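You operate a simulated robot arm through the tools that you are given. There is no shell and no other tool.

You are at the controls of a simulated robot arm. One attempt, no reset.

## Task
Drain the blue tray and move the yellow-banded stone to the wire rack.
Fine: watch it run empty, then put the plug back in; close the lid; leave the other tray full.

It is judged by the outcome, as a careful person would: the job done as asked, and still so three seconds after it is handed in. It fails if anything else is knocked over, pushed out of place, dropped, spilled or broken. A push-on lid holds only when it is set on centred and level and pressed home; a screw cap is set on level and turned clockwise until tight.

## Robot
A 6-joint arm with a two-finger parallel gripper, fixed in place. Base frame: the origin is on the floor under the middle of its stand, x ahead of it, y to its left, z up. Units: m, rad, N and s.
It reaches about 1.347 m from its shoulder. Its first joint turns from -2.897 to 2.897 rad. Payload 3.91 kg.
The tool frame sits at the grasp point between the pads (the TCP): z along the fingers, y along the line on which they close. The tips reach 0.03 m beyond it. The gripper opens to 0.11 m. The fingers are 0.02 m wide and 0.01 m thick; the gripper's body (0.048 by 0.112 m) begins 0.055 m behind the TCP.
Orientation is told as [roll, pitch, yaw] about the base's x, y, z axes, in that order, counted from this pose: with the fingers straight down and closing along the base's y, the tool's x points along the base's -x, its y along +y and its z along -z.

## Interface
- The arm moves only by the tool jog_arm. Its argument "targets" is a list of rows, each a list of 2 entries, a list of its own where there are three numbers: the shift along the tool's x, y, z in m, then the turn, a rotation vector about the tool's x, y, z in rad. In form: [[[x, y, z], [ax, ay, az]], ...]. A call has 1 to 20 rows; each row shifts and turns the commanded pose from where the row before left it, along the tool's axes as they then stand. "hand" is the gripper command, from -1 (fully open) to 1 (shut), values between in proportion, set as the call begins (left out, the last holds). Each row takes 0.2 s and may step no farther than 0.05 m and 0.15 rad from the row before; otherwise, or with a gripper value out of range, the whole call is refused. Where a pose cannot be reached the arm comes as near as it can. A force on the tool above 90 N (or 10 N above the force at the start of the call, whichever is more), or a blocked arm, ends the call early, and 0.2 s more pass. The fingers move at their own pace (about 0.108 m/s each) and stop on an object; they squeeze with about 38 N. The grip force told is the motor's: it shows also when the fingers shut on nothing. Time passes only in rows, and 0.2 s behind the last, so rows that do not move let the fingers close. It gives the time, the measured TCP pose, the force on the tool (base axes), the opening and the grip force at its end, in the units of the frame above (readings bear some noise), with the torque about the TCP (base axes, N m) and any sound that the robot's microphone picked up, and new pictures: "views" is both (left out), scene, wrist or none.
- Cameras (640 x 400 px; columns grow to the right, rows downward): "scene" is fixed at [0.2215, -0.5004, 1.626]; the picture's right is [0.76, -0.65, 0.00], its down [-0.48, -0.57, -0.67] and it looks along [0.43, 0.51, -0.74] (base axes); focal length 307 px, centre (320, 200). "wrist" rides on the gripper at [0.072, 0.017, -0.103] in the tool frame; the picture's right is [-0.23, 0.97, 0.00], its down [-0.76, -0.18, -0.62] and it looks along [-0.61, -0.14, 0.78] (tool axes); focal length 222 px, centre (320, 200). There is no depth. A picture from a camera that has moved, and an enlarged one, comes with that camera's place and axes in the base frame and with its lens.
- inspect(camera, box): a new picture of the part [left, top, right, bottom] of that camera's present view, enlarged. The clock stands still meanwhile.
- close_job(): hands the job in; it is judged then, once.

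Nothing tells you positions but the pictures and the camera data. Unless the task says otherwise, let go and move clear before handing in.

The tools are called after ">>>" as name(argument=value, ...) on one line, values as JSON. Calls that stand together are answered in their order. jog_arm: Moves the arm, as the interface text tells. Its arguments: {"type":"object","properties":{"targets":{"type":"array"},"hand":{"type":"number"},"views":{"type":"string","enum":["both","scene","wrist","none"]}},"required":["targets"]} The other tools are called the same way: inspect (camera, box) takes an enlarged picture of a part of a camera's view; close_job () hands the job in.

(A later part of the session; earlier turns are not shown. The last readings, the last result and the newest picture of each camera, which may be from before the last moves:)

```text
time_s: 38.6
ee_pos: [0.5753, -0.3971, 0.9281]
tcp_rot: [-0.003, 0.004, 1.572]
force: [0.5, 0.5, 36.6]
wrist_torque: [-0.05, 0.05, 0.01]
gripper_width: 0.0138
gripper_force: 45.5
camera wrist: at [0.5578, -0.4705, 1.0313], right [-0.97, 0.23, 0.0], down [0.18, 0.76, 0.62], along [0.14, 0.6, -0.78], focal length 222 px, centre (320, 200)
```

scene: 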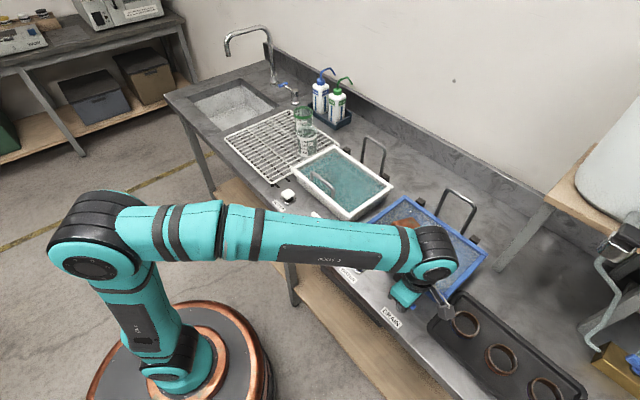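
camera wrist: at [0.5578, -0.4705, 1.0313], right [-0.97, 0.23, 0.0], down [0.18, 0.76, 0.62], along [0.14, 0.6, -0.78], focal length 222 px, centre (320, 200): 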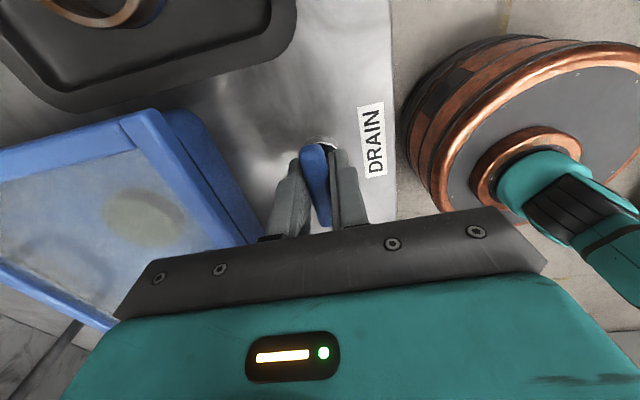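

The plug hits a hard stop at its original height, with 37 N for 2 mm, so it is seated. I'll relieve the pressure, let go and rise clear.

>>> jog_arm(targets=[[[0, 0, -0.0015], [0, 0, 0]], [[0, 0, 0], [0, 0, 0]]], views="none")

>>> jog_arm(targets=[[[0, 0, 0], [0, 0, 0]], [[0, 0, 0], [0, 0, 0]], [[0, 0, -0.03], [0, 0, 0]], [[0, 0, -0.04], [0, 0, 0]], [[0, 0, -0.04], [0, 0, 0]], [[0, 0, -0.04], [0, 0, 0]]], hand=-0.1)

>>> inspect(camera="wrist", box=[60, 20, 400, 260])

```text
time_s: 39.2
ee_pos: [0.5739, -0.397, 0.927]
tcp_rot: [-0.001, 0.0, 1.572]
force: [2.6, -3.2, 32.8]
wrist_torque: [-0.58, 0.0, 0.04]
gripper_width: 0.0135
gripper_force: 44.5
```

```text
time_s: 40.6
ee_pos: [0.5767, -0.3989, 1.0763]
tcp_rot: [-0.001, 0.002, 1.571]
force: [-0.1, -0.6, -1.0]
wrist_torque: [0.01, 0.02, 0.0]
gripper_width: 0.0604
gripper_force: 0.0
camera wrist: at [0.5602, -0.4714, 1.1791], right [-0.97, 0.23, 0.0], down [0.18, 0.76, 0.62], along [0.14, 0.61, -0.78], focal length 222 px, centre (320, 200)
```

scene: 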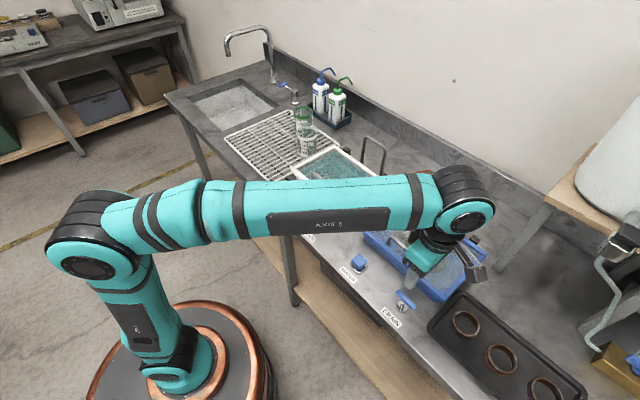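
wrist: 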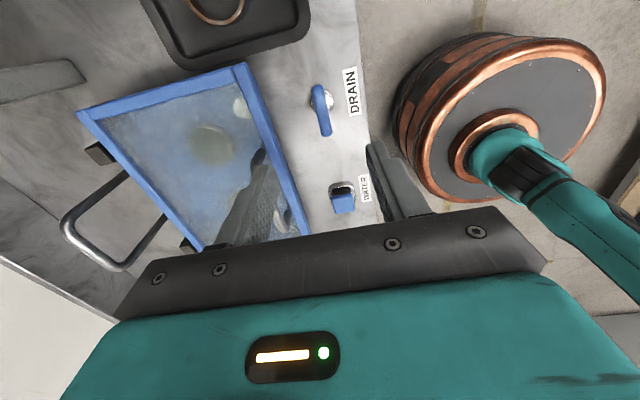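

```text
1.67 times, centred on (230, 140) of wrist
camera zoom: at [0.5602, -0.4714, 1.1791], right [-0.97, 0.23, 0.0], down [0.18, 0.76, 0.62], along [0.14, 0.61, -0.78], focal length 370 px, centre (470, 300)
```

zoom: 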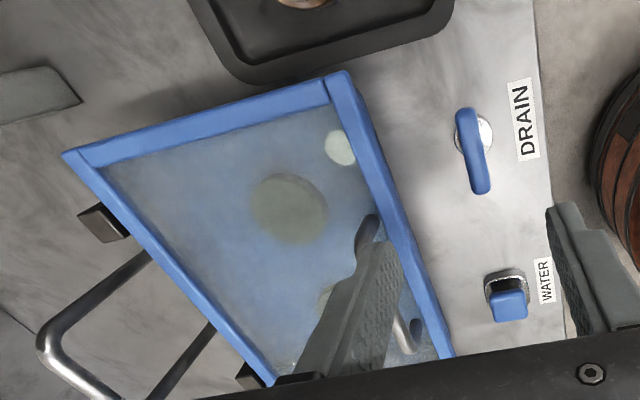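

The plug handle is back at its original height, and inside the tray I can make out a drain disc, one stone and another object partly hidden. I'll move over the tray to see the contents from above.

>>> jog_arm(targets=[[[0.007, -0.035, -0.01], [0, 0, 0]], [[0.007, -0.035, -0.01], [0, 0, 0]], [[0.007, -0.035, -0.01], [0, 0, 0]], [[0.007, -0.035, -0.01], [0, 0, 0]]])

>>> inspect(camera="wrist", box=[200, 0, 460, 240])

>>> inspect(camera="scene", box=[360, 180, 500, 310])

```text
time_s: 41.6
ee_pos: [0.7144, -0.4266, 1.1174]
tcp_rot: [-0.002, 0.0, 1.571]
force: [-0.4, -0.2, 0.9]
wrist_torque: [-0.03, -0.08, 0.02]
gripper_width: 0.0604
gripper_force: 0.0
camera wrist: at [0.6974, -0.4998, 1.22], right [-0.97, 0.23, 0.0], down [0.18, 0.76, 0.62], along [0.14, 0.61, -0.78], focal length 222 px, centre (320, 200)
```

scene: 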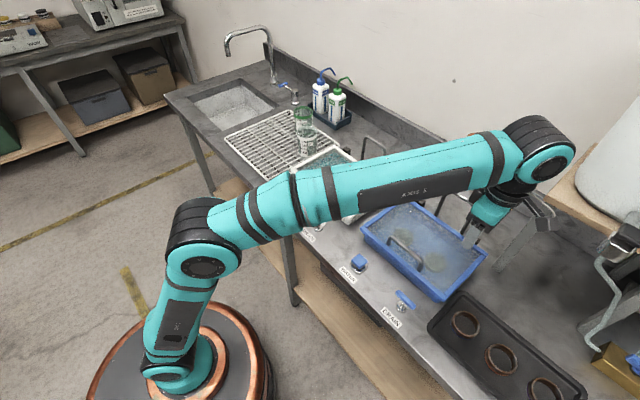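
wrist: 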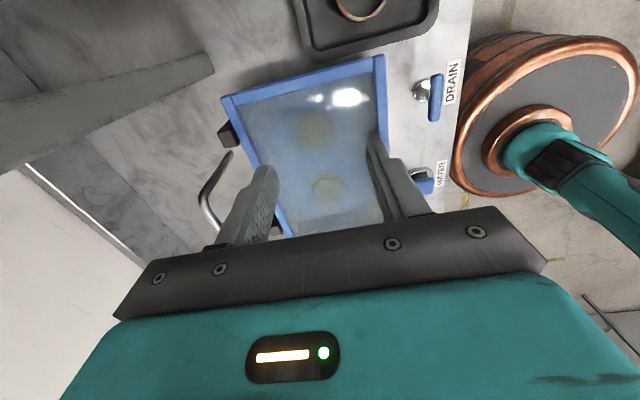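

```text
1.67 times, centred on (330, 120) of wrist
camera zoom: at [0.6974, -0.4998, 1.22], right [-0.97, 0.23, 0.0], down [0.18, 0.76, 0.62], along [0.14, 0.61, -0.78], focal length 370 px, centre (303, 333)
```

zoom: 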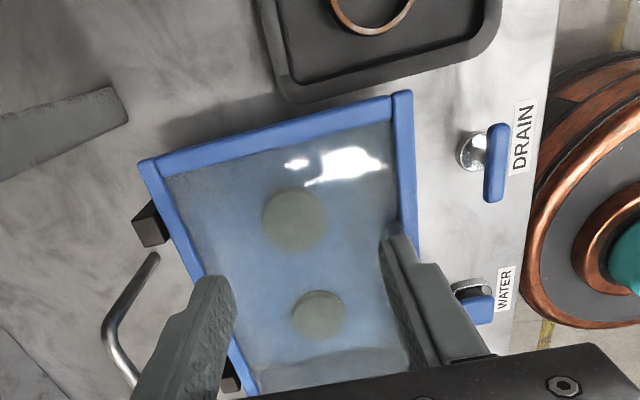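

```text
3.08 times, centred on (430, 245) of scene
camera zoom: at [0.2215, -0.5004, 1.626], right [0.76, -0.65, 0.0], down [-0.48, -0.57, -0.67], along [0.43, 0.51, -0.74], focal length 945 px, centre (-18, 62)
```

zoom: 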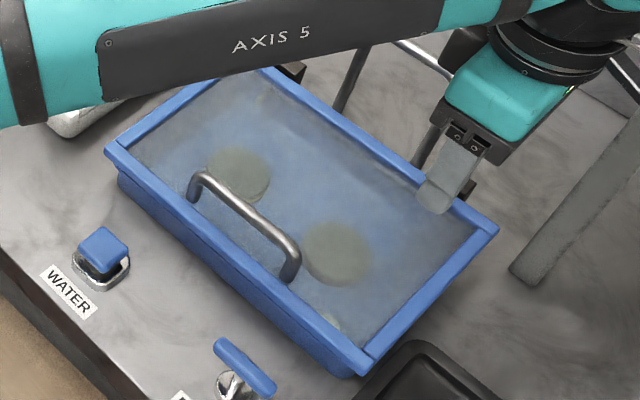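

Two disc-shaped stones lie under the frosted lid, and I need it open to see their bands. I'll bring the gripper over the lid handle bar, at about (0.657, −0.32, 0.97), and check the alignment.

>>> jog_arm(targets=[[[-0.0355, 0.0191, 0.019], [0, 0, 0]], [[-0.0355, 0.0191, 0.019], [0, 0, 0]], [[-0.0355, 0.0191, 0.019], [0, 0, 0]]])

>>> inspect(camera="wrist", box=[220, 60, 440, 240])

>>> inspect(camera="scene", box=[360, 180, 500, 310])

```text
time_s: 42.4
ee_pos: [0.6584, -0.3221, 1.059]
tcp_rot: [-0.001, 0.001, 1.57]
force: [1.3, -1.2, -0.4]
wrist_torque: [0.03, 0.05, 0.01]
gripper_width: 0.0606
gripper_force: 0.1
camera wrist: at [0.6415, -0.3939, 1.1631], right [-0.97, 0.23, 0.0], down [0.18, 0.76, 0.62], along [0.14, 0.61, -0.78], focal length 222 px, centre (320, 200)
```

scene: 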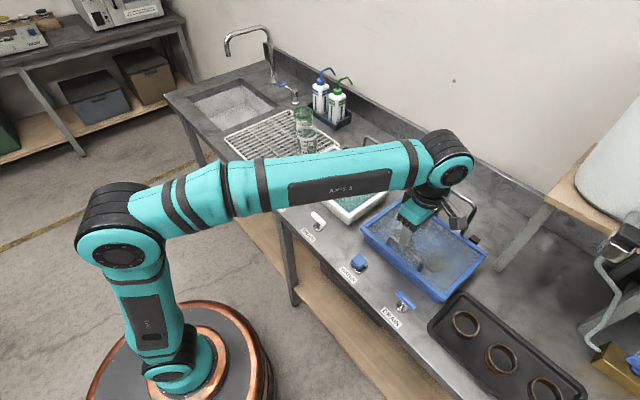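
wrist: 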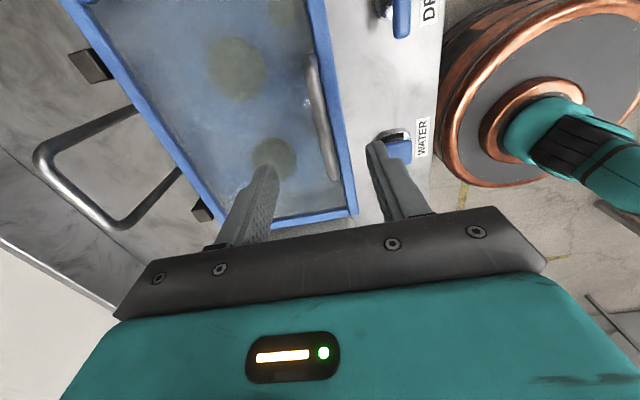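

```text
2.22 times, centred on (330, 150) of wrist
camera zoom: at [0.6415, -0.3939, 1.1631], right [-0.97, 0.23, 0.0], down [0.18, 0.76, 0.62], along [0.14, 0.61, -0.78], focal length 494 px, centre (298, 311)
```

zoom: 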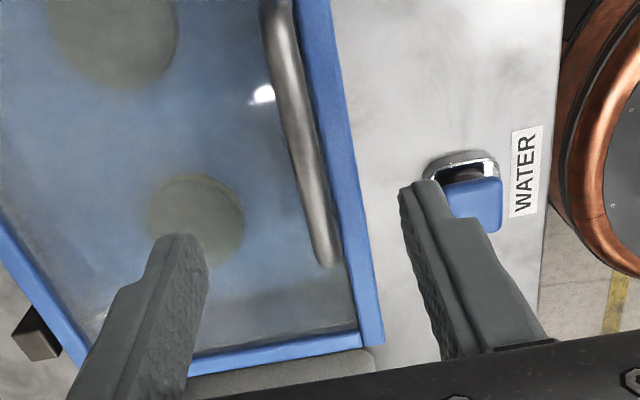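

```text
3.08 times, centred on (430, 245) of scene
camera zoom: at [0.2215, -0.5004, 1.626], right [0.76, -0.65, 0.0], down [-0.48, -0.57, -0.67], along [0.43, 0.51, -0.74], focal length 945 px, centre (-18, 62)
```

zoom: 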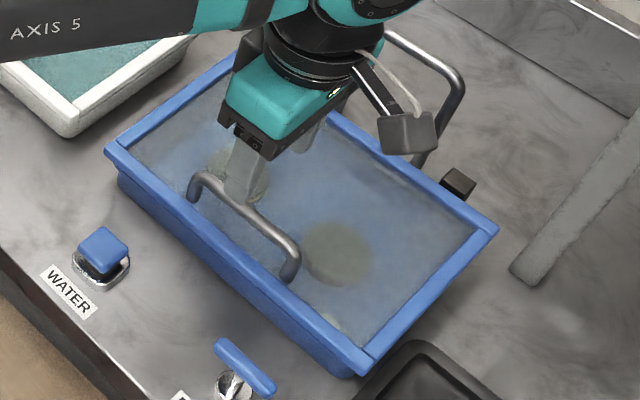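

The handle bar is at about x=0.655, z=0.971, from y −0.376 to −0.269. I'll shift 3 mm and descend around it.

>>> jog_arm(targets=[[[0, 0.003, 0.03], [0, 0, 0]], [[0, 0, 0.03], [0, 0, 0]], [[0, 0, 0.019], [0, 0, 0]], [[0, 0, 0], [0, 0, 0]]])

>>> inspect(camera="wrist", box=[220, 60, 440, 240])

```text
time_s: 43.4
ee_pos: [0.6553, -0.32, 0.9811]
tcp_rot: [0.0, 0.0, 1.572]
force: [0.0, -0.6, -0.6]
wrist_torque: [-0.01, 0.0, -0.03]
gripper_width: 0.0606
gripper_force: 0.1
camera wrist: at [0.6385, -0.3925, 1.084], right [-0.97, 0.23, 0.0], down [0.18, 0.76, 0.62], along [0.14, 0.61, -0.78], focal length 222 px, centre (320, 200)
```

scene: 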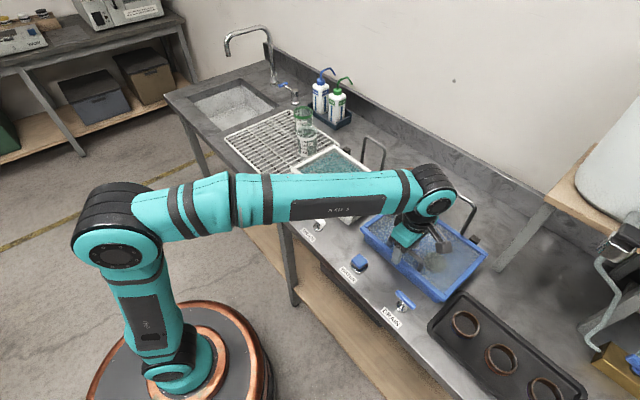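
wrist: 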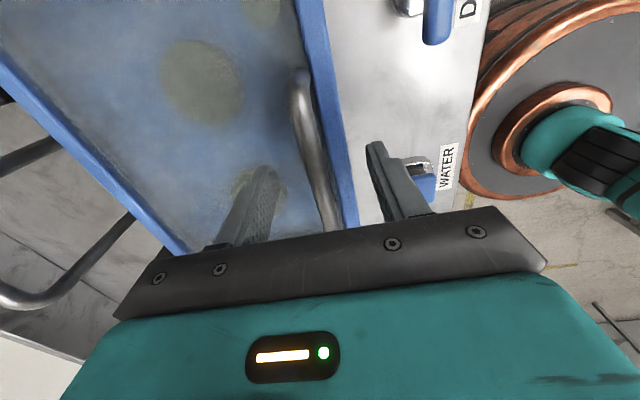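

```text
2.22 times, centred on (330, 150) of wrist
camera zoom: at [0.6385, -0.3925, 1.084], right [-0.97, 0.23, 0.0], down [0.18, 0.76, 0.62], along [0.14, 0.61, -0.78], focal length 494 px, centre (298, 311)
```

zoom: 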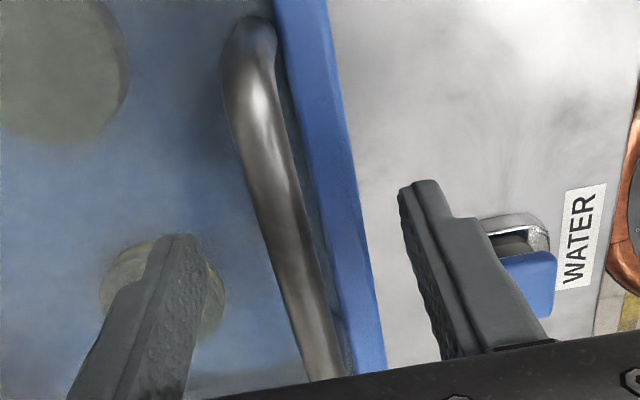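

The bar lies between the fingers and is nearly centred. I'll close on it.

>>> jog_arm(targets=[[[0, 0, 0], [0, 0, 0]], [[0, 0, 0], [0, 0, 0]], [[0, 0, 0], [0, 0, 0]]], hand=1, views="wrist")

```text
time_s: 44.2
ee_pos: [0.6555, -0.32, 0.982]
tcp_rot: [-0.001, -0.001, 1.57]
force: [-5.6, 2.0, -0.9]
wrist_torque: [0.03, 0.09, 0.01]
gripper_width: 0.0115
gripper_force: 45.6
camera wrist: at [0.6383, -0.3926, 1.0841], right [-0.97, 0.23, 0.0], down [0.18, 0.76, 0.62], along [0.14, 0.61, -0.78], focal length 222 px, centre (320, 200)
```

wrist: 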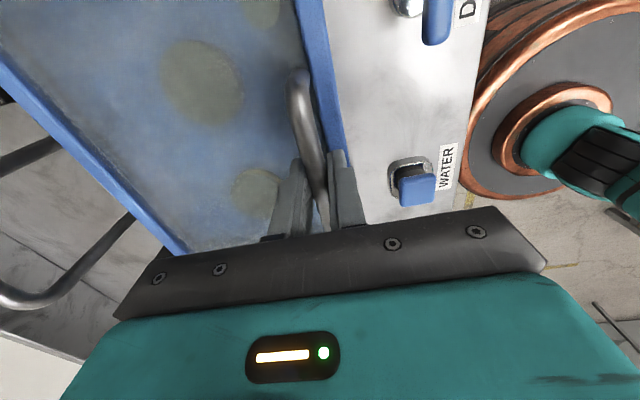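

I've got a firm grip on the 11 mm handle bar. I'll lift about 1 cm along the expected arc and read the forces.

>>> jog_arm(targets=[[[0, 0, -0.004], [0, 0, 0]], [[0, -0.001, -0.004], [0, 0, 0]], [[0, -0.001, -0.004], [0, 0, 0]]])

>>> inspect(camera="scene", box=[340, 170, 500, 310])

```text
time_s: 45.0
ee_pos: [0.6564, -0.3211, 0.994]
tcp_rot: [-0.001, 0.0, 1.572]
force: [11.2, -1.5, -7.3]
wrist_torque: [-0.09, 0.05, -0.05]
gripper_width: 0.0116
gripper_force: 44.8
camera wrist: at [0.6412, -0.3926, 1.0962], right [-0.97, 0.23, 0.0], down [0.18, 0.76, 0.62], along [0.14, 0.61, -0.78], focal length 222 px, centre (320, 200)
```

scene: 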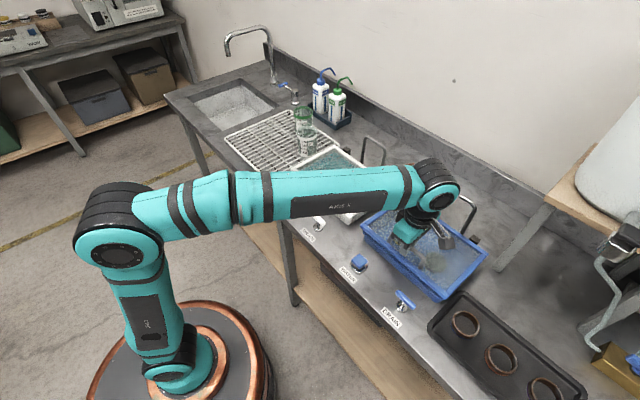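
wrist: 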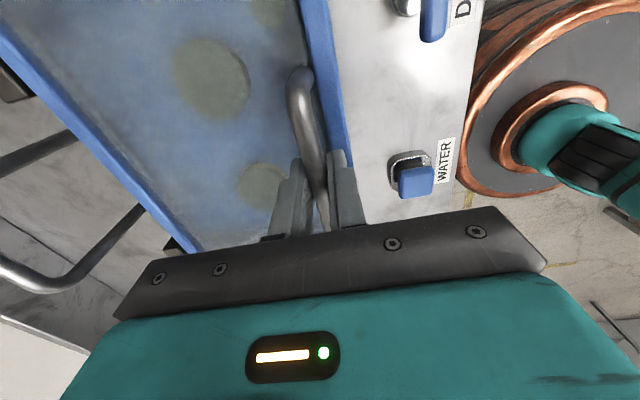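

```text
2.86 times, centred on (420, 240) of scene
camera zoom: at [0.2215, -0.5004, 1.626], right [0.76, -0.65, 0.0], down [-0.48, -0.57, -0.67], along [0.43, 0.51, -0.74], focal length 878 px, centre (34, 86)
```

zoom: 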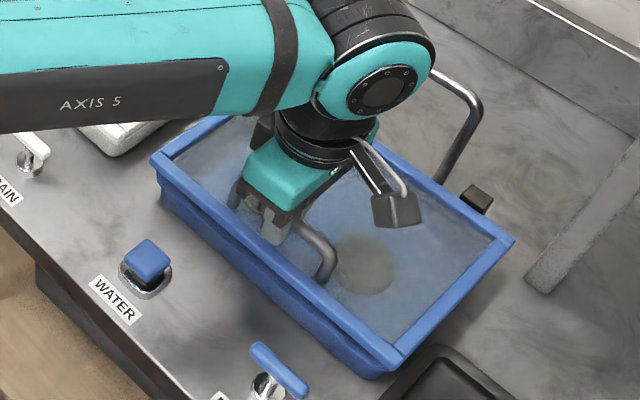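

The front of the lid is lifting with about 7 N of weight, and the x-force matches a rear hinge near x 0.835. I'll follow the hinge arc to about 20° open.

>>> jog_arm(targets=[[[0, -0.0009, -0.0005], [0, 0, 0]], [[0, -0.0028, -0.0092], [0, 0, 0]], [[0, -0.0033, -0.009], [0, 0, 0]], [[0, -0.0037, -0.0089], [0, 0, 0]], [[0, -0.0042, -0.0086], [0, 0, 0]], [[0, -0.0063, -0.0112], [0, 0, 0]]])

>>> inspect(camera="scene", box=[340, 170, 500, 310])

```text
time_s: 46.4
ee_pos: [0.6783, -0.3204, 1.0407]
tcp_rot: [0.0, -0.001, 1.572]
force: [0.5, 5.0, -5.3]
wrist_torque: [-0.06, 0.15, -0.21]
gripper_width: 0.0115
gripper_force: 45.1
camera wrist: at [0.6611, -0.3925, 1.144], right [-0.97, 0.23, 0.0], down [0.18, 0.76, 0.62], along [0.14, 0.61, -0.78], focal length 222 px, centre (320, 200)
```

scene: 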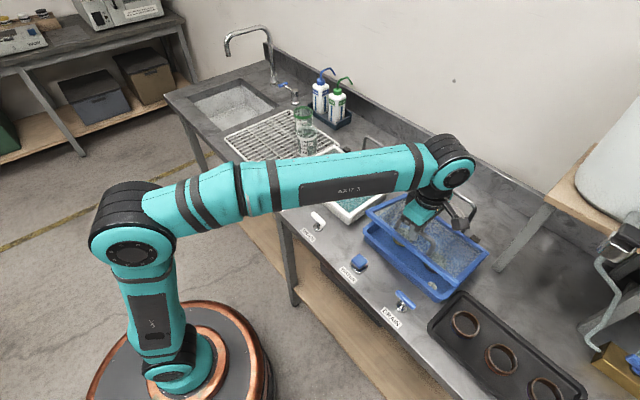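
wrist: 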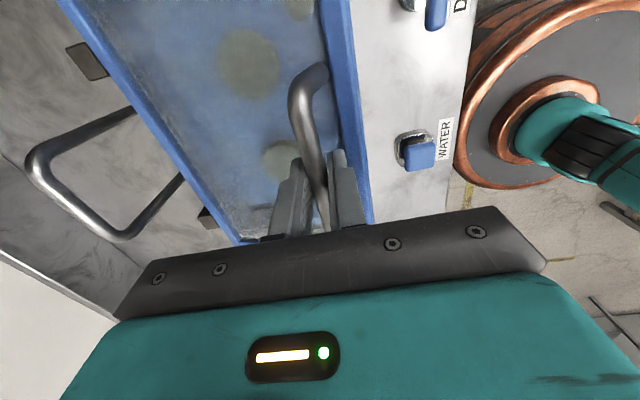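

```text
2.86 times, centred on (420, 240) of scene
camera zoom: at [0.2215, -0.5004, 1.626], right [0.76, -0.65, 0.0], down [-0.48, -0.57, -0.67], along [0.43, 0.51, -0.74], focal length 878 px, centre (34, 86)
```

zoom: 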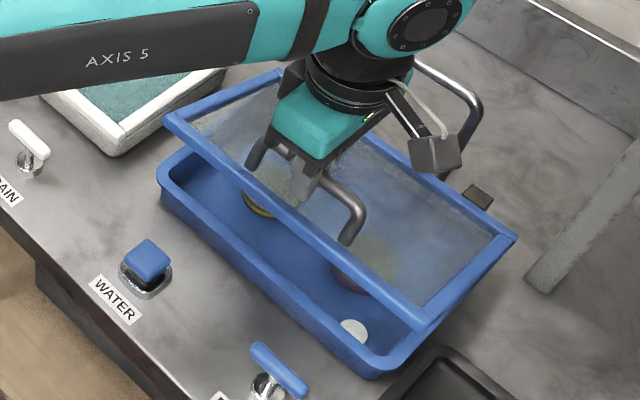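

The lid pivots cleanly about its rear hinge, and a yellow band is visible on the left-hand stone. I'll continue opening along the arc to 50°.

>>> jog_arm(targets=[[[0, -0.0089, -0.0133], [0, 0, 0]], [[0, -0.01, -0.0125], [0, 0, 0]], [[0, -0.0111, -0.0115], [0, 0, 0]], [[0, -0.012, -0.0106], [0, 0, 0]], [[0, -0.013, -0.0094], [0, 0, 0]], [[0, -0.0137, -0.0083], [0, 0, 0]]])

>>> inspect(camera="scene", box=[340, 170, 500, 310])

```text
time_s: 47.8
ee_pos: [0.7457, -0.3193, 1.1078]
tcp_rot: [-0.001, 0.001, 1.569]
force: [-12.4, -8.0, 17.1]
wrist_torque: [-0.8, 0.15, -0.35]
gripper_width: 0.0115
gripper_force: 44.5
camera wrist: at [0.7279, -0.3924, 1.2117], right [-0.97, 0.23, 0.0], down [0.18, 0.76, 0.62], along [0.14, 0.61, -0.78], focal length 222 px, centre (320, 200)
```

scene: 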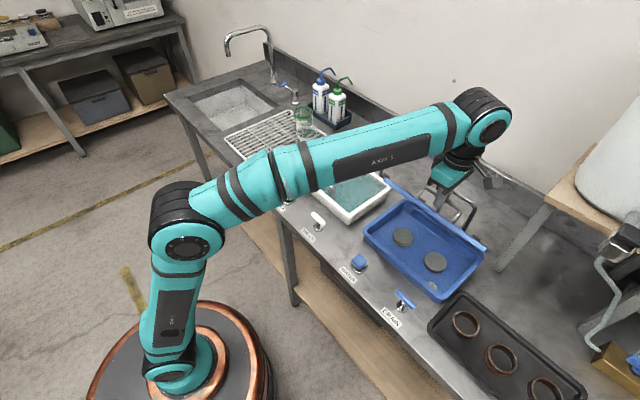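
wrist: 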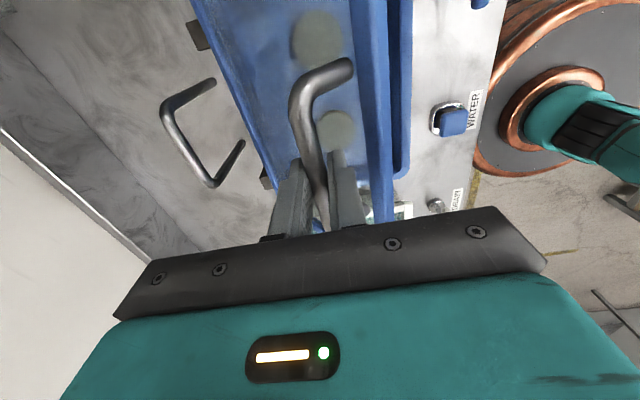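

```text
2.86 times, centred on (420, 240) of scene
camera zoom: at [0.2215, -0.5004, 1.626], right [0.76, -0.65, 0.0], down [-0.48, -0.57, -0.67], along [0.43, 0.51, -0.74], focal length 878 px, centre (34, 86)
```

zoom: 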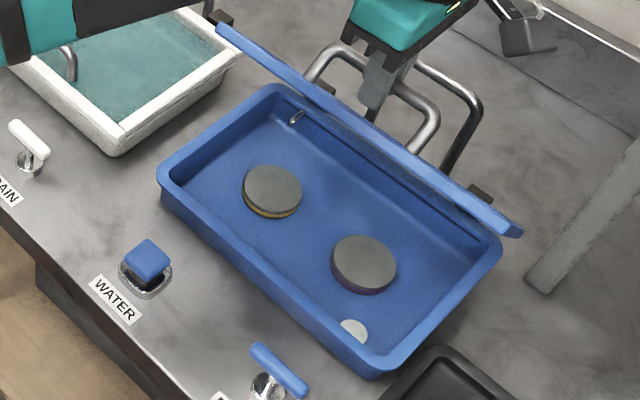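

The lid is about 50° open, and both stones are in view: a yellow-banded one on the left and a purple-banded one on the right. The force points outward along the lid, so I'm shifting the hinge estimate to about (0.842, 0.932) and continuing.

>>> jog_arm(targets=[[[0, -0.0113, -0.0065], [0, 0, 0]], [[0, -0.0113, -0.0064], [0, 0, 0]], [[0, -0.0095, -0.0034], [0, 0, 0]], [[0, -0.0094, -0.0033], [0, 0, 0]], [[0, -0.0097, -0.0023], [0, 0, 0]], [[0, -0.0097, -0.0023], [0, 0, 0]]])

```text
time_s: 49.2
ee_pos: [0.8081, -0.3201, 1.1304]
tcp_rot: [0.0, 0.0, 1.571]
force: [-1.1, -2.8, 1.7]
wrist_torque: [-0.3, 0.02, -0.57]
gripper_width: 0.0116
gripper_force: 44.9
camera wrist: at [0.7919, -0.3925, 1.2336], right [-0.97, 0.23, 0.0], down [0.18, 0.76, 0.62], along [0.14, 0.61, -0.78], focal length 222 px, centre (320, 200)
```

scene: 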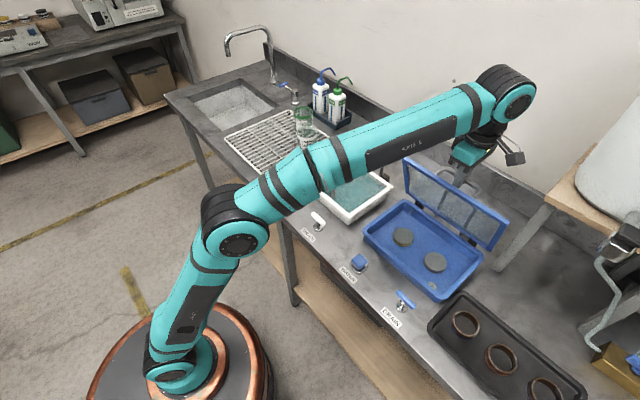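
wrist: 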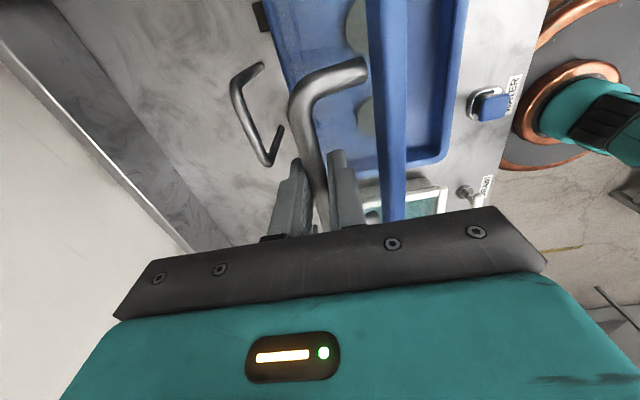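

Forces are near zero with the lid at about 68°. I'll continue to roughly 92°.

>>> jog_arm(targets=[[[0, -0.01, -0.0015], [0, 0, 0]], [[0, -0.0099, -0.0011], [0, 0, 0]], [[0, -0.01, -0.0004], [0, 0, 0]], [[0, -0.0099, 0.0], [0, 0, 0]], [[0, -0.01, 0.0006], [0, 0, 0]], [[0, -0.01, 0.001], [0, 0, 0]], [[0, -0.0098, 0.0016], [0, 0, 0]], [[0, -0.0098, 0.0022], [0, 0, 0]]])

```text
time_s: 51.0
ee_pos: [0.8886, -0.3186, 1.1283]
tcp_rot: [-0.001, 0.001, 1.569]
force: [1.5, 0.3, 3.5]
wrist_torque: [-0.3, 0.01, -0.61]
gripper_width: 0.0117
gripper_force: 44.8
camera wrist: at [0.8712, -0.3924, 1.2312], right [-0.97, 0.23, 0.0], down [0.18, 0.76, 0.62], along [0.14, 0.61, -0.78], focal length 222 px, centre (320, 200)
```

scene: 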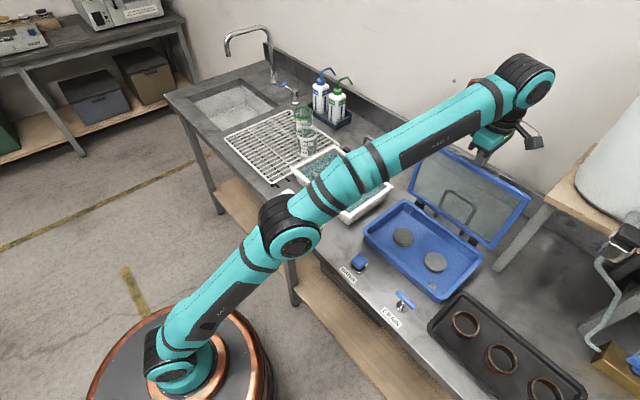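
wrist: 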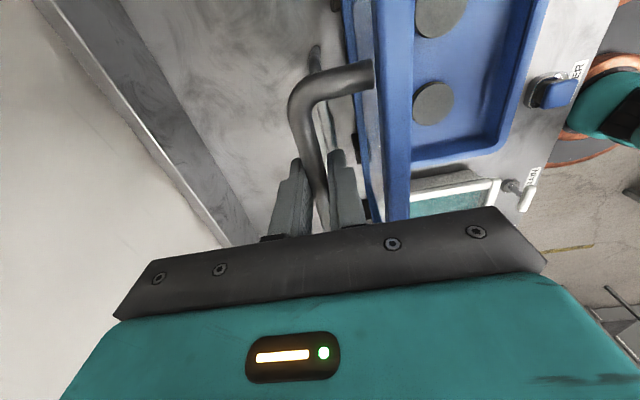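

The lid is upright at about 92°. I'll carry it further back towards the U-shaped stop in smaller steps.

>>> jog_arm(targets=[[[0, -0.0096, 0.0026], [0, 0, 0]], [[0, -0.0095, 0.0031], [0, 0, 0]], [[0, -0.0094, 0.0036], [0, 0, 0]], [[0, -0.0091, 0.0042], [0, 0, 0]]])

>>> inspect(camera="scene", box=[400, 130, 560, 270])

```text
time_s: 52.0
ee_pos: [0.9173, -0.3188, 1.1131]
tcp_rot: [-0.006, 0.001, 1.568]
force: [-15.2, -2.0, 35.9]
wrist_torque: [-0.02, 0.05, -0.62]
gripper_width: 0.0115
gripper_force: 45.0
out of reach, approached as far as the arm can: row 3, 4
camera wrist: at [0.8985, -0.3915, 1.2166], right [-0.97, 0.23, -0.01], down [0.18, 0.76, 0.62], along [0.15, 0.61, -0.78], focal length 222 px, centre (320, 200)
```

scene: 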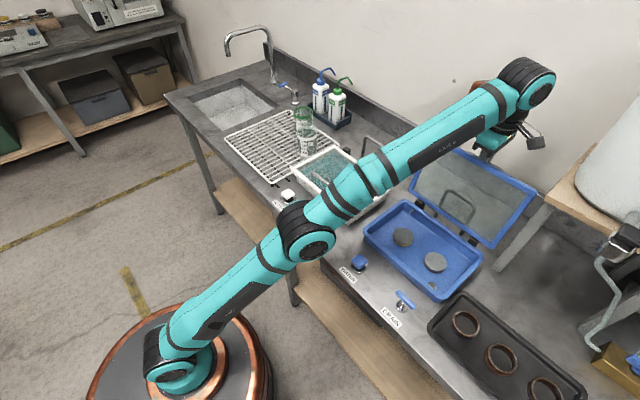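
wrist: 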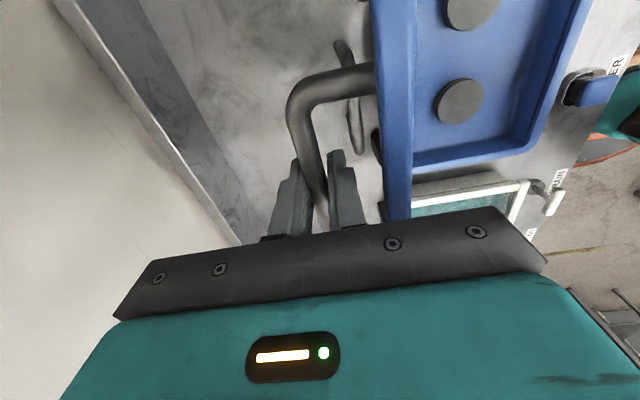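

```text
2.86 times, centred on (480, 200) of scene
camera zoom: at [0.2215, -0.5004, 1.626], right [0.76, -0.65, 0.0], down [-0.48, -0.57, -0.67], along [0.43, 0.51, -0.74], focal length 878 px, centre (-137, 200)
```

zoom: 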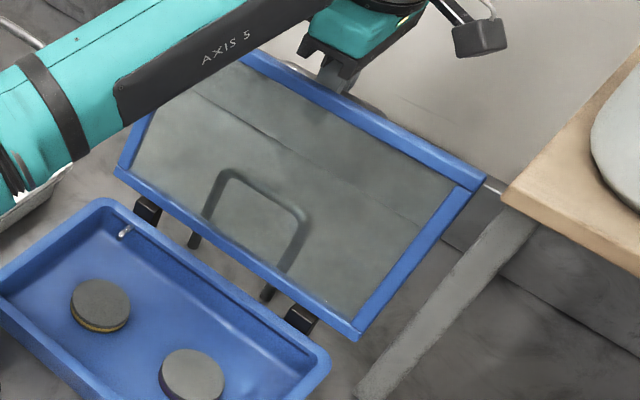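

The arm reached its limit with the fingers pointing straight down. Tilting the gripper brings the wrist closer to the robot while the round bar turns in the pads, so I'll tilt about 17°.

>>> jog_arm(targets=[[[0, 0, -0.002], [0.1, 0, 0]], [[0, 0, -0.001], [0.1, 0, 0]], [[0, 0, 0], [0.1, 0, 0]]])

>>> inspect(camera="scene", box=[400, 130, 560, 270])

```text
time_s: 52.8
ee_pos: [0.9157, -0.3189, 1.1145]
tcp_rot: [-0.3, -0.002, 1.568]
force: [-76.9, -0.4, -12.7]
wrist_torque: [-0.56, 0.24, -0.59]
gripper_width: 0.0117
gripper_force: 45.1
camera wrist: at [0.8695, -0.3919, 1.2074], right [-0.93, 0.23, -0.29], down [-0.01, 0.76, 0.65], along [0.37, 0.61, -0.7], focal length 222 px, centre (320, 200)
```

scene: 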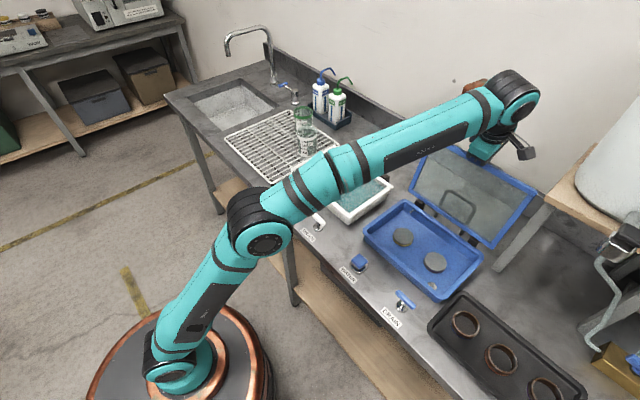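
wrist: 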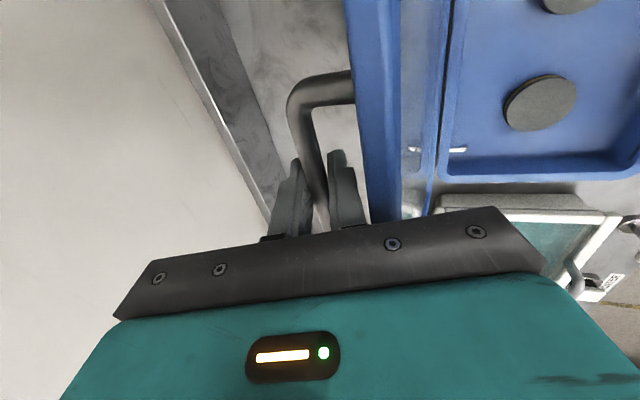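

```text
2.86 times, centred on (480, 200) of scene
camera zoom: at [0.2215, -0.5004, 1.626], right [0.76, -0.65, 0.0], down [-0.48, -0.57, -0.67], along [0.43, 0.51, -0.74], focal length 878 px, centre (-137, 200)
```

zoom: 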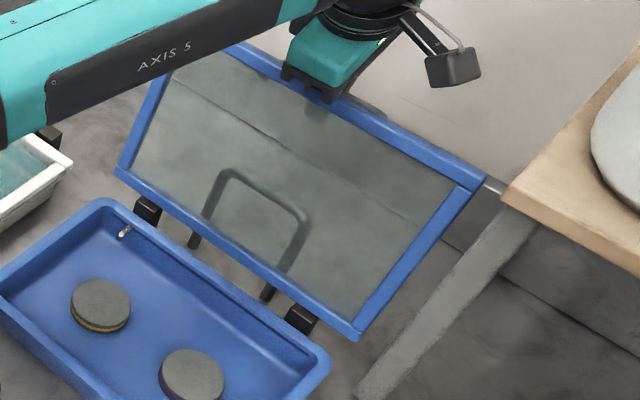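

A 77 N push-back along −x shows the lid is already resting on its stop. I'll back the command off straight away.

>>> jog_arm(targets=[[[0, 0.0054, -0.0017], [0, 0, 0]], [[0, 0, 0], [0, 0, 0]]], views="none")

```text
time_s: 53.4
ee_pos: [0.9153, -0.3183, 1.1139]
tcp_rot: [-0.307, 0.001, 1.571]
force: [11.8, -22.6, 24.0]
wrist_torque: [0.25, -0.16, -0.41]
gripper_width: 0.0114
gripper_force: 45.0
```

The lid stays put against the stop, past vertical. Before letting go I'll bring the gripper back nearer vertical so the opening finger clears the lid frame.

>>> jog_arm(targets=[[[0.0012, -0.0004, -0.0016], [0, 0, 0]], [[0, 0, 0], [-0.1, 0, 0]], [[0, 0, 0], [-0.1, 0, 0]]])

```text
time_s: 54.2
ee_pos: [0.9135, -0.3184, 1.1131]
tcp_rot: [-0.097, -0.001, 1.571]
force: [3.8, -6.1, 1.0]
wrist_torque: [0.59, -0.22, -0.58]
gripper_width: 0.0118
gripper_force: 45.1
camera wrist: at [0.8879, -0.3916, 1.2147], right [-0.97, 0.23, -0.09], down [0.12, 0.76, 0.64], along [0.22, 0.61, -0.76], focal length 222 px, centre (320, 200)
```

scene: 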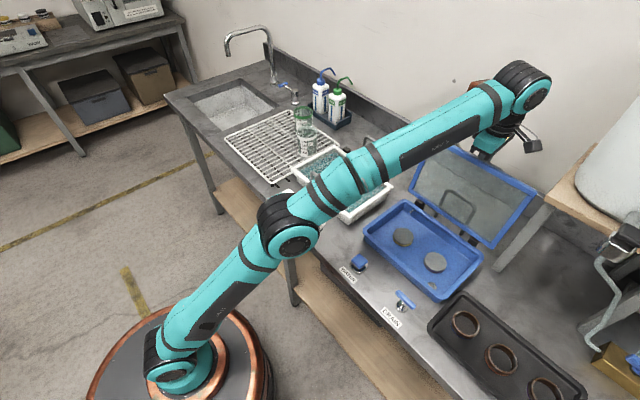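
wrist: 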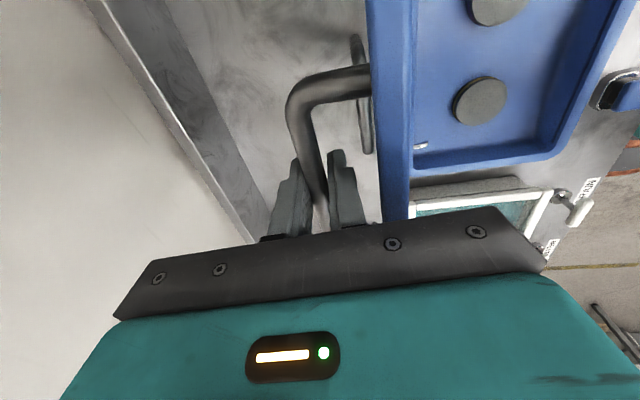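

Forces are low and the lid leans on its stop. I'll open the fingers slightly, to about 26 mm, and check that it stays.

>>> jog_arm(targets=[[[0, 0, 0], [0, 0, 0]], [[0, 0, 0], [0, 0, 0]]], hand=0.527)

>>> inspect(camera="wrist", box=[220, 40, 460, 240])

```text
time_s: 54.8
ee_pos: [0.9144, -0.32, 1.1158]
tcp_rot: [-0.099, 0.0, 1.572]
force: [-0.1, 0.6, -0.1]
wrist_torque: [0.05, -0.01, 0.03]
gripper_width: 0.0262
gripper_force: 0.1
camera wrist: at [0.8872, -0.3918, 1.2158], right [-0.97, 0.23, -0.1], down [0.11, 0.76, 0.64], along [0.22, 0.61, -0.76], focal length 222 px, centre (320, 200)
```

scene: 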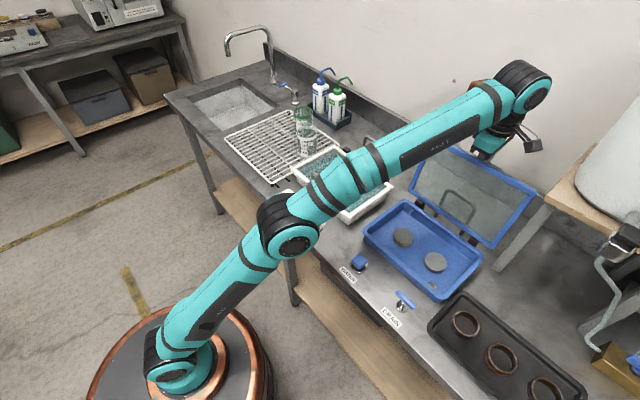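
wrist: 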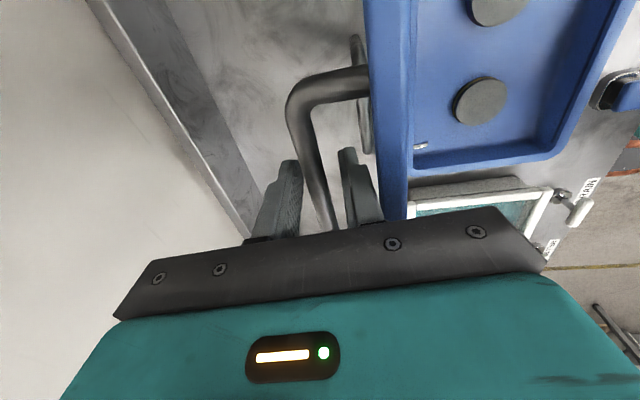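

```text
2.00 times, centred on (340, 140) of wrist
camera zoom: at [0.8872, -0.3918, 1.2158], right [-0.97, 0.23, -0.1], down [0.11, 0.76, 0.64], along [0.22, 0.61, -0.76], focal length 444 px, centre (280, 320)
```

zoom: 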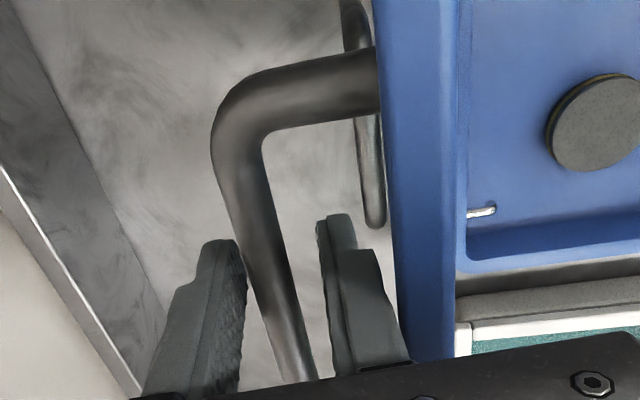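

The lid rests on its own with no load on the gripper. I'll draw the fingers up off the bar along their own axis in small steps.

>>> jog_arm(targets=[[[0, 0, -0.007], [0, 0, 0]], [[0, 0, -0.007], [0, 0, 0]], [[0, 0, -0.007], [0, 0, 0]], [[0, 0, -0.006], [0, 0, 0]]])

>>> inspect(camera="wrist", box=[220, 40, 460, 240])

>>> inspect(camera="scene", box=[400, 120, 560, 260])

```text
time_s: 55.8
ee_pos: [0.9115, -0.319, 1.1409]
tcp_rot: [-0.099, -0.001, 1.571]
force: [-0.2, 0.1, -0.5]
wrist_torque: [-0.03, -0.04, 0.0]
gripper_width: 0.0258
gripper_force: 0.0
camera wrist: at [0.8847, -0.3919, 1.2423], right [-0.97, 0.23, -0.1], down [0.11, 0.76, 0.64], along [0.22, 0.61, -0.76], focal length 222 px, centre (320, 200)
```

scene: 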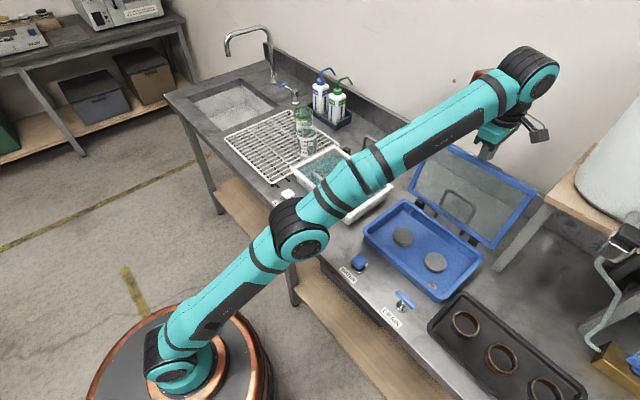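
wrist: 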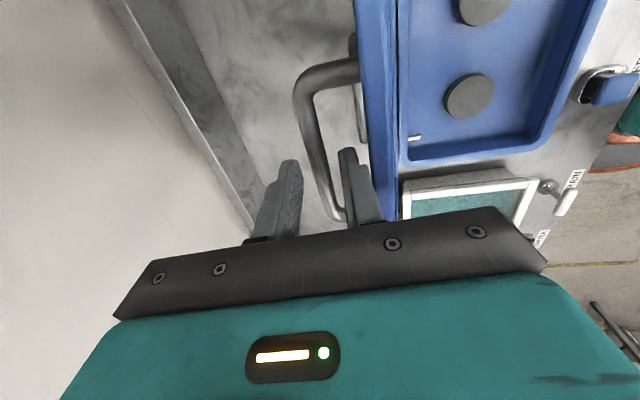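

```text
2.00 times, centred on (340, 140) of wrist
camera zoom: at [0.8847, -0.3919, 1.2423], right [-0.97, 0.23, -0.1], down [0.11, 0.76, 0.64], along [0.22, 0.61, -0.76], focal length 444 px, centre (280, 320)
```

zoom: 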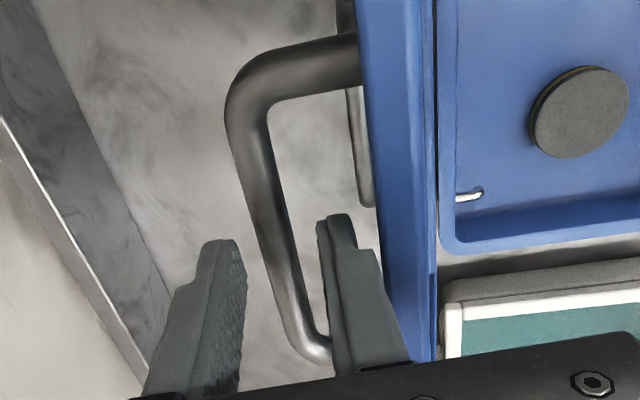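

```text
2.86 times, centred on (480, 190) of scene
camera zoom: at [0.2215, -0.5004, 1.626], right [0.76, -0.65, 0.0], down [-0.48, -0.57, -0.67], along [0.43, 0.51, -0.74], focal length 878 px, centre (-137, 229)
```

zoom: 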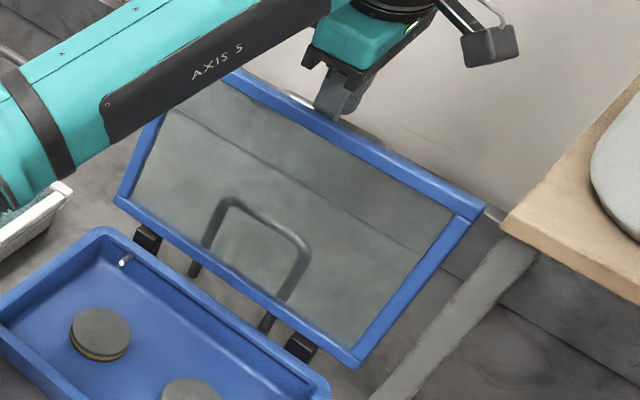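

The fingertips are now level with the top of the bar, and the lid hasn't moved. I'll keep drawing out and tilt gradually to stay in reach.

>>> jog_arm(targets=[[[0, 0, -0.005], [0, 0, 0]], [[0, 0, -0.006], [0.05, 0, 0]], [[0, 0, -0.006], [0.05, 0, 0]], [[0, 0, -0.006], [0.05, 0, 0]], [[0, 0, -0.006], [0.05, 0, 0]], [[0, 0, -0.008], [0.05, 0, 0]]])

>>> inspect(camera="wrist", box=[220, 40, 460, 240])

```text
time_s: 57.2
ee_pos: [0.905, -0.3197, 1.1765]
tcp_rot: [-0.349, 0.0, 1.572]
force: [0.6, -0.1, -0.9]
wrist_torque: [-0.01, 0.01, 0.02]
gripper_width: 0.026
gripper_force: 0.1
camera wrist: at [0.8538, -0.3925, 1.2672], right [-0.91, 0.23, -0.33], down [-0.05, 0.76, 0.65], along [0.4, 0.61, -0.69], focal length 222 px, centre (320, 200)
```

scene: 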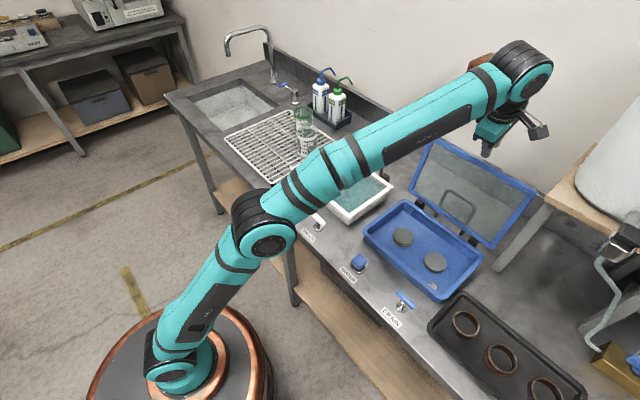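
wrist: 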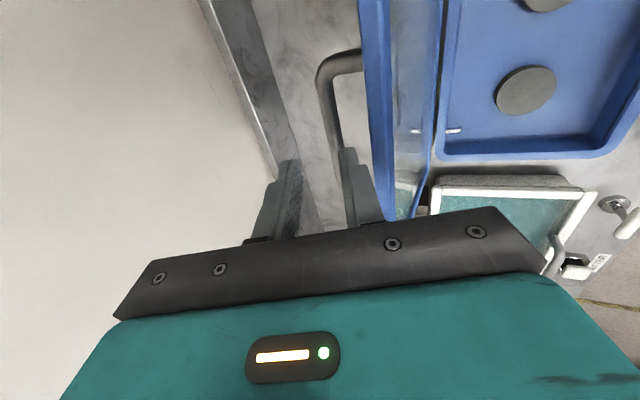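

```text
2.00 times, centred on (340, 140) of wrist
camera zoom: at [0.8538, -0.3925, 1.2672], right [-0.91, 0.23, -0.33], down [-0.05, 0.76, 0.65], along [0.4, 0.61, -0.69], focal length 444 px, centre (280, 320)
```

zoom: 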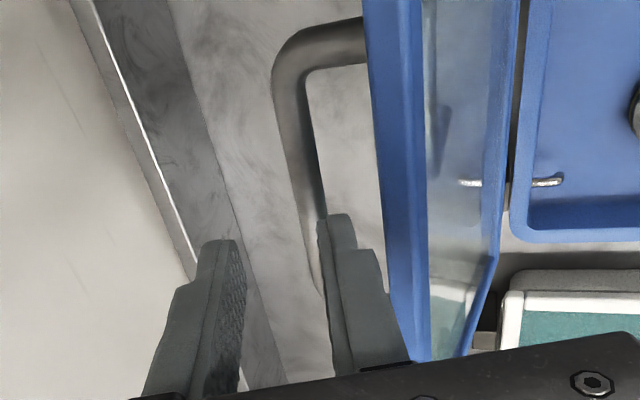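

The fingertips are level with the lid's top edge and nothing has moved. I'll go straight up with slightly more tilt to clear the lid entirely.

>>> jog_arm(targets=[[[0, -0.0034, -0.0094], [0.05, 0, 0]], [[0, -0.0039, -0.0092], [0.05, 0, 0]], [[0, -0.0043, -0.009], [0, 0, 0]], [[0, -0.0043, -0.009], [0.05, 0, 0]], [[0, -0.0047, -0.0088], [0.05, 0, 0]]])

>>> inspect(camera="wrist", box=[220, 40, 460, 240])

```text
time_s: 58.4
ee_pos: [0.9045, -0.3192, 1.226]
tcp_rot: [-0.55, -0.001, 1.571]
force: [0.5, 0.3, -0.3]
wrist_torque: [-0.02, 0.05, 0.01]
gripper_width: 0.0256
gripper_force: 0.0
camera wrist: at [0.8356, -0.3926, 1.3064], right [-0.83, 0.23, -0.51], down [-0.17, 0.76, 0.62], along [0.53, 0.61, -0.59], focal length 222 px, centre (320, 200)
```

scene: 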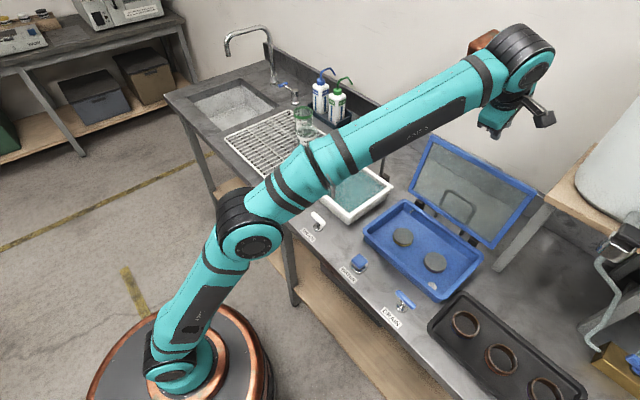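
wrist: 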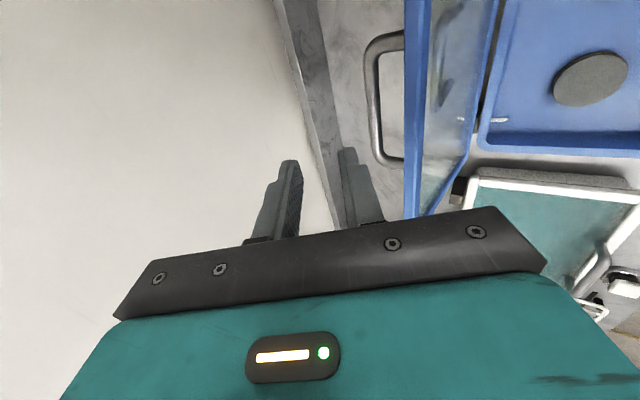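

```text
2.00 times, centred on (340, 140) of wrist
camera zoom: at [0.8356, -0.3926, 1.3064], right [-0.83, 0.23, -0.51], down [-0.17, 0.76, 0.62], along [0.53, 0.61, -0.59], focal length 444 px, centre (280, 320)
```

zoom: 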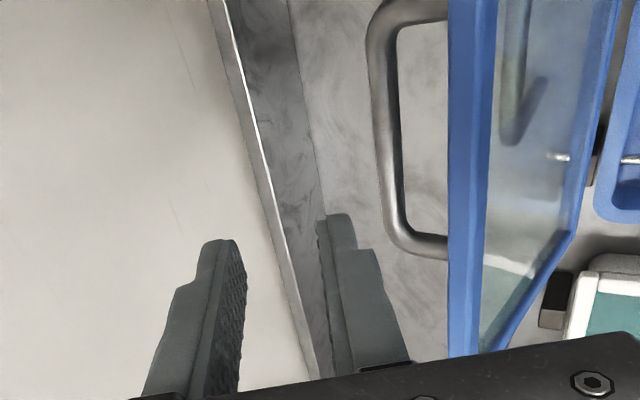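

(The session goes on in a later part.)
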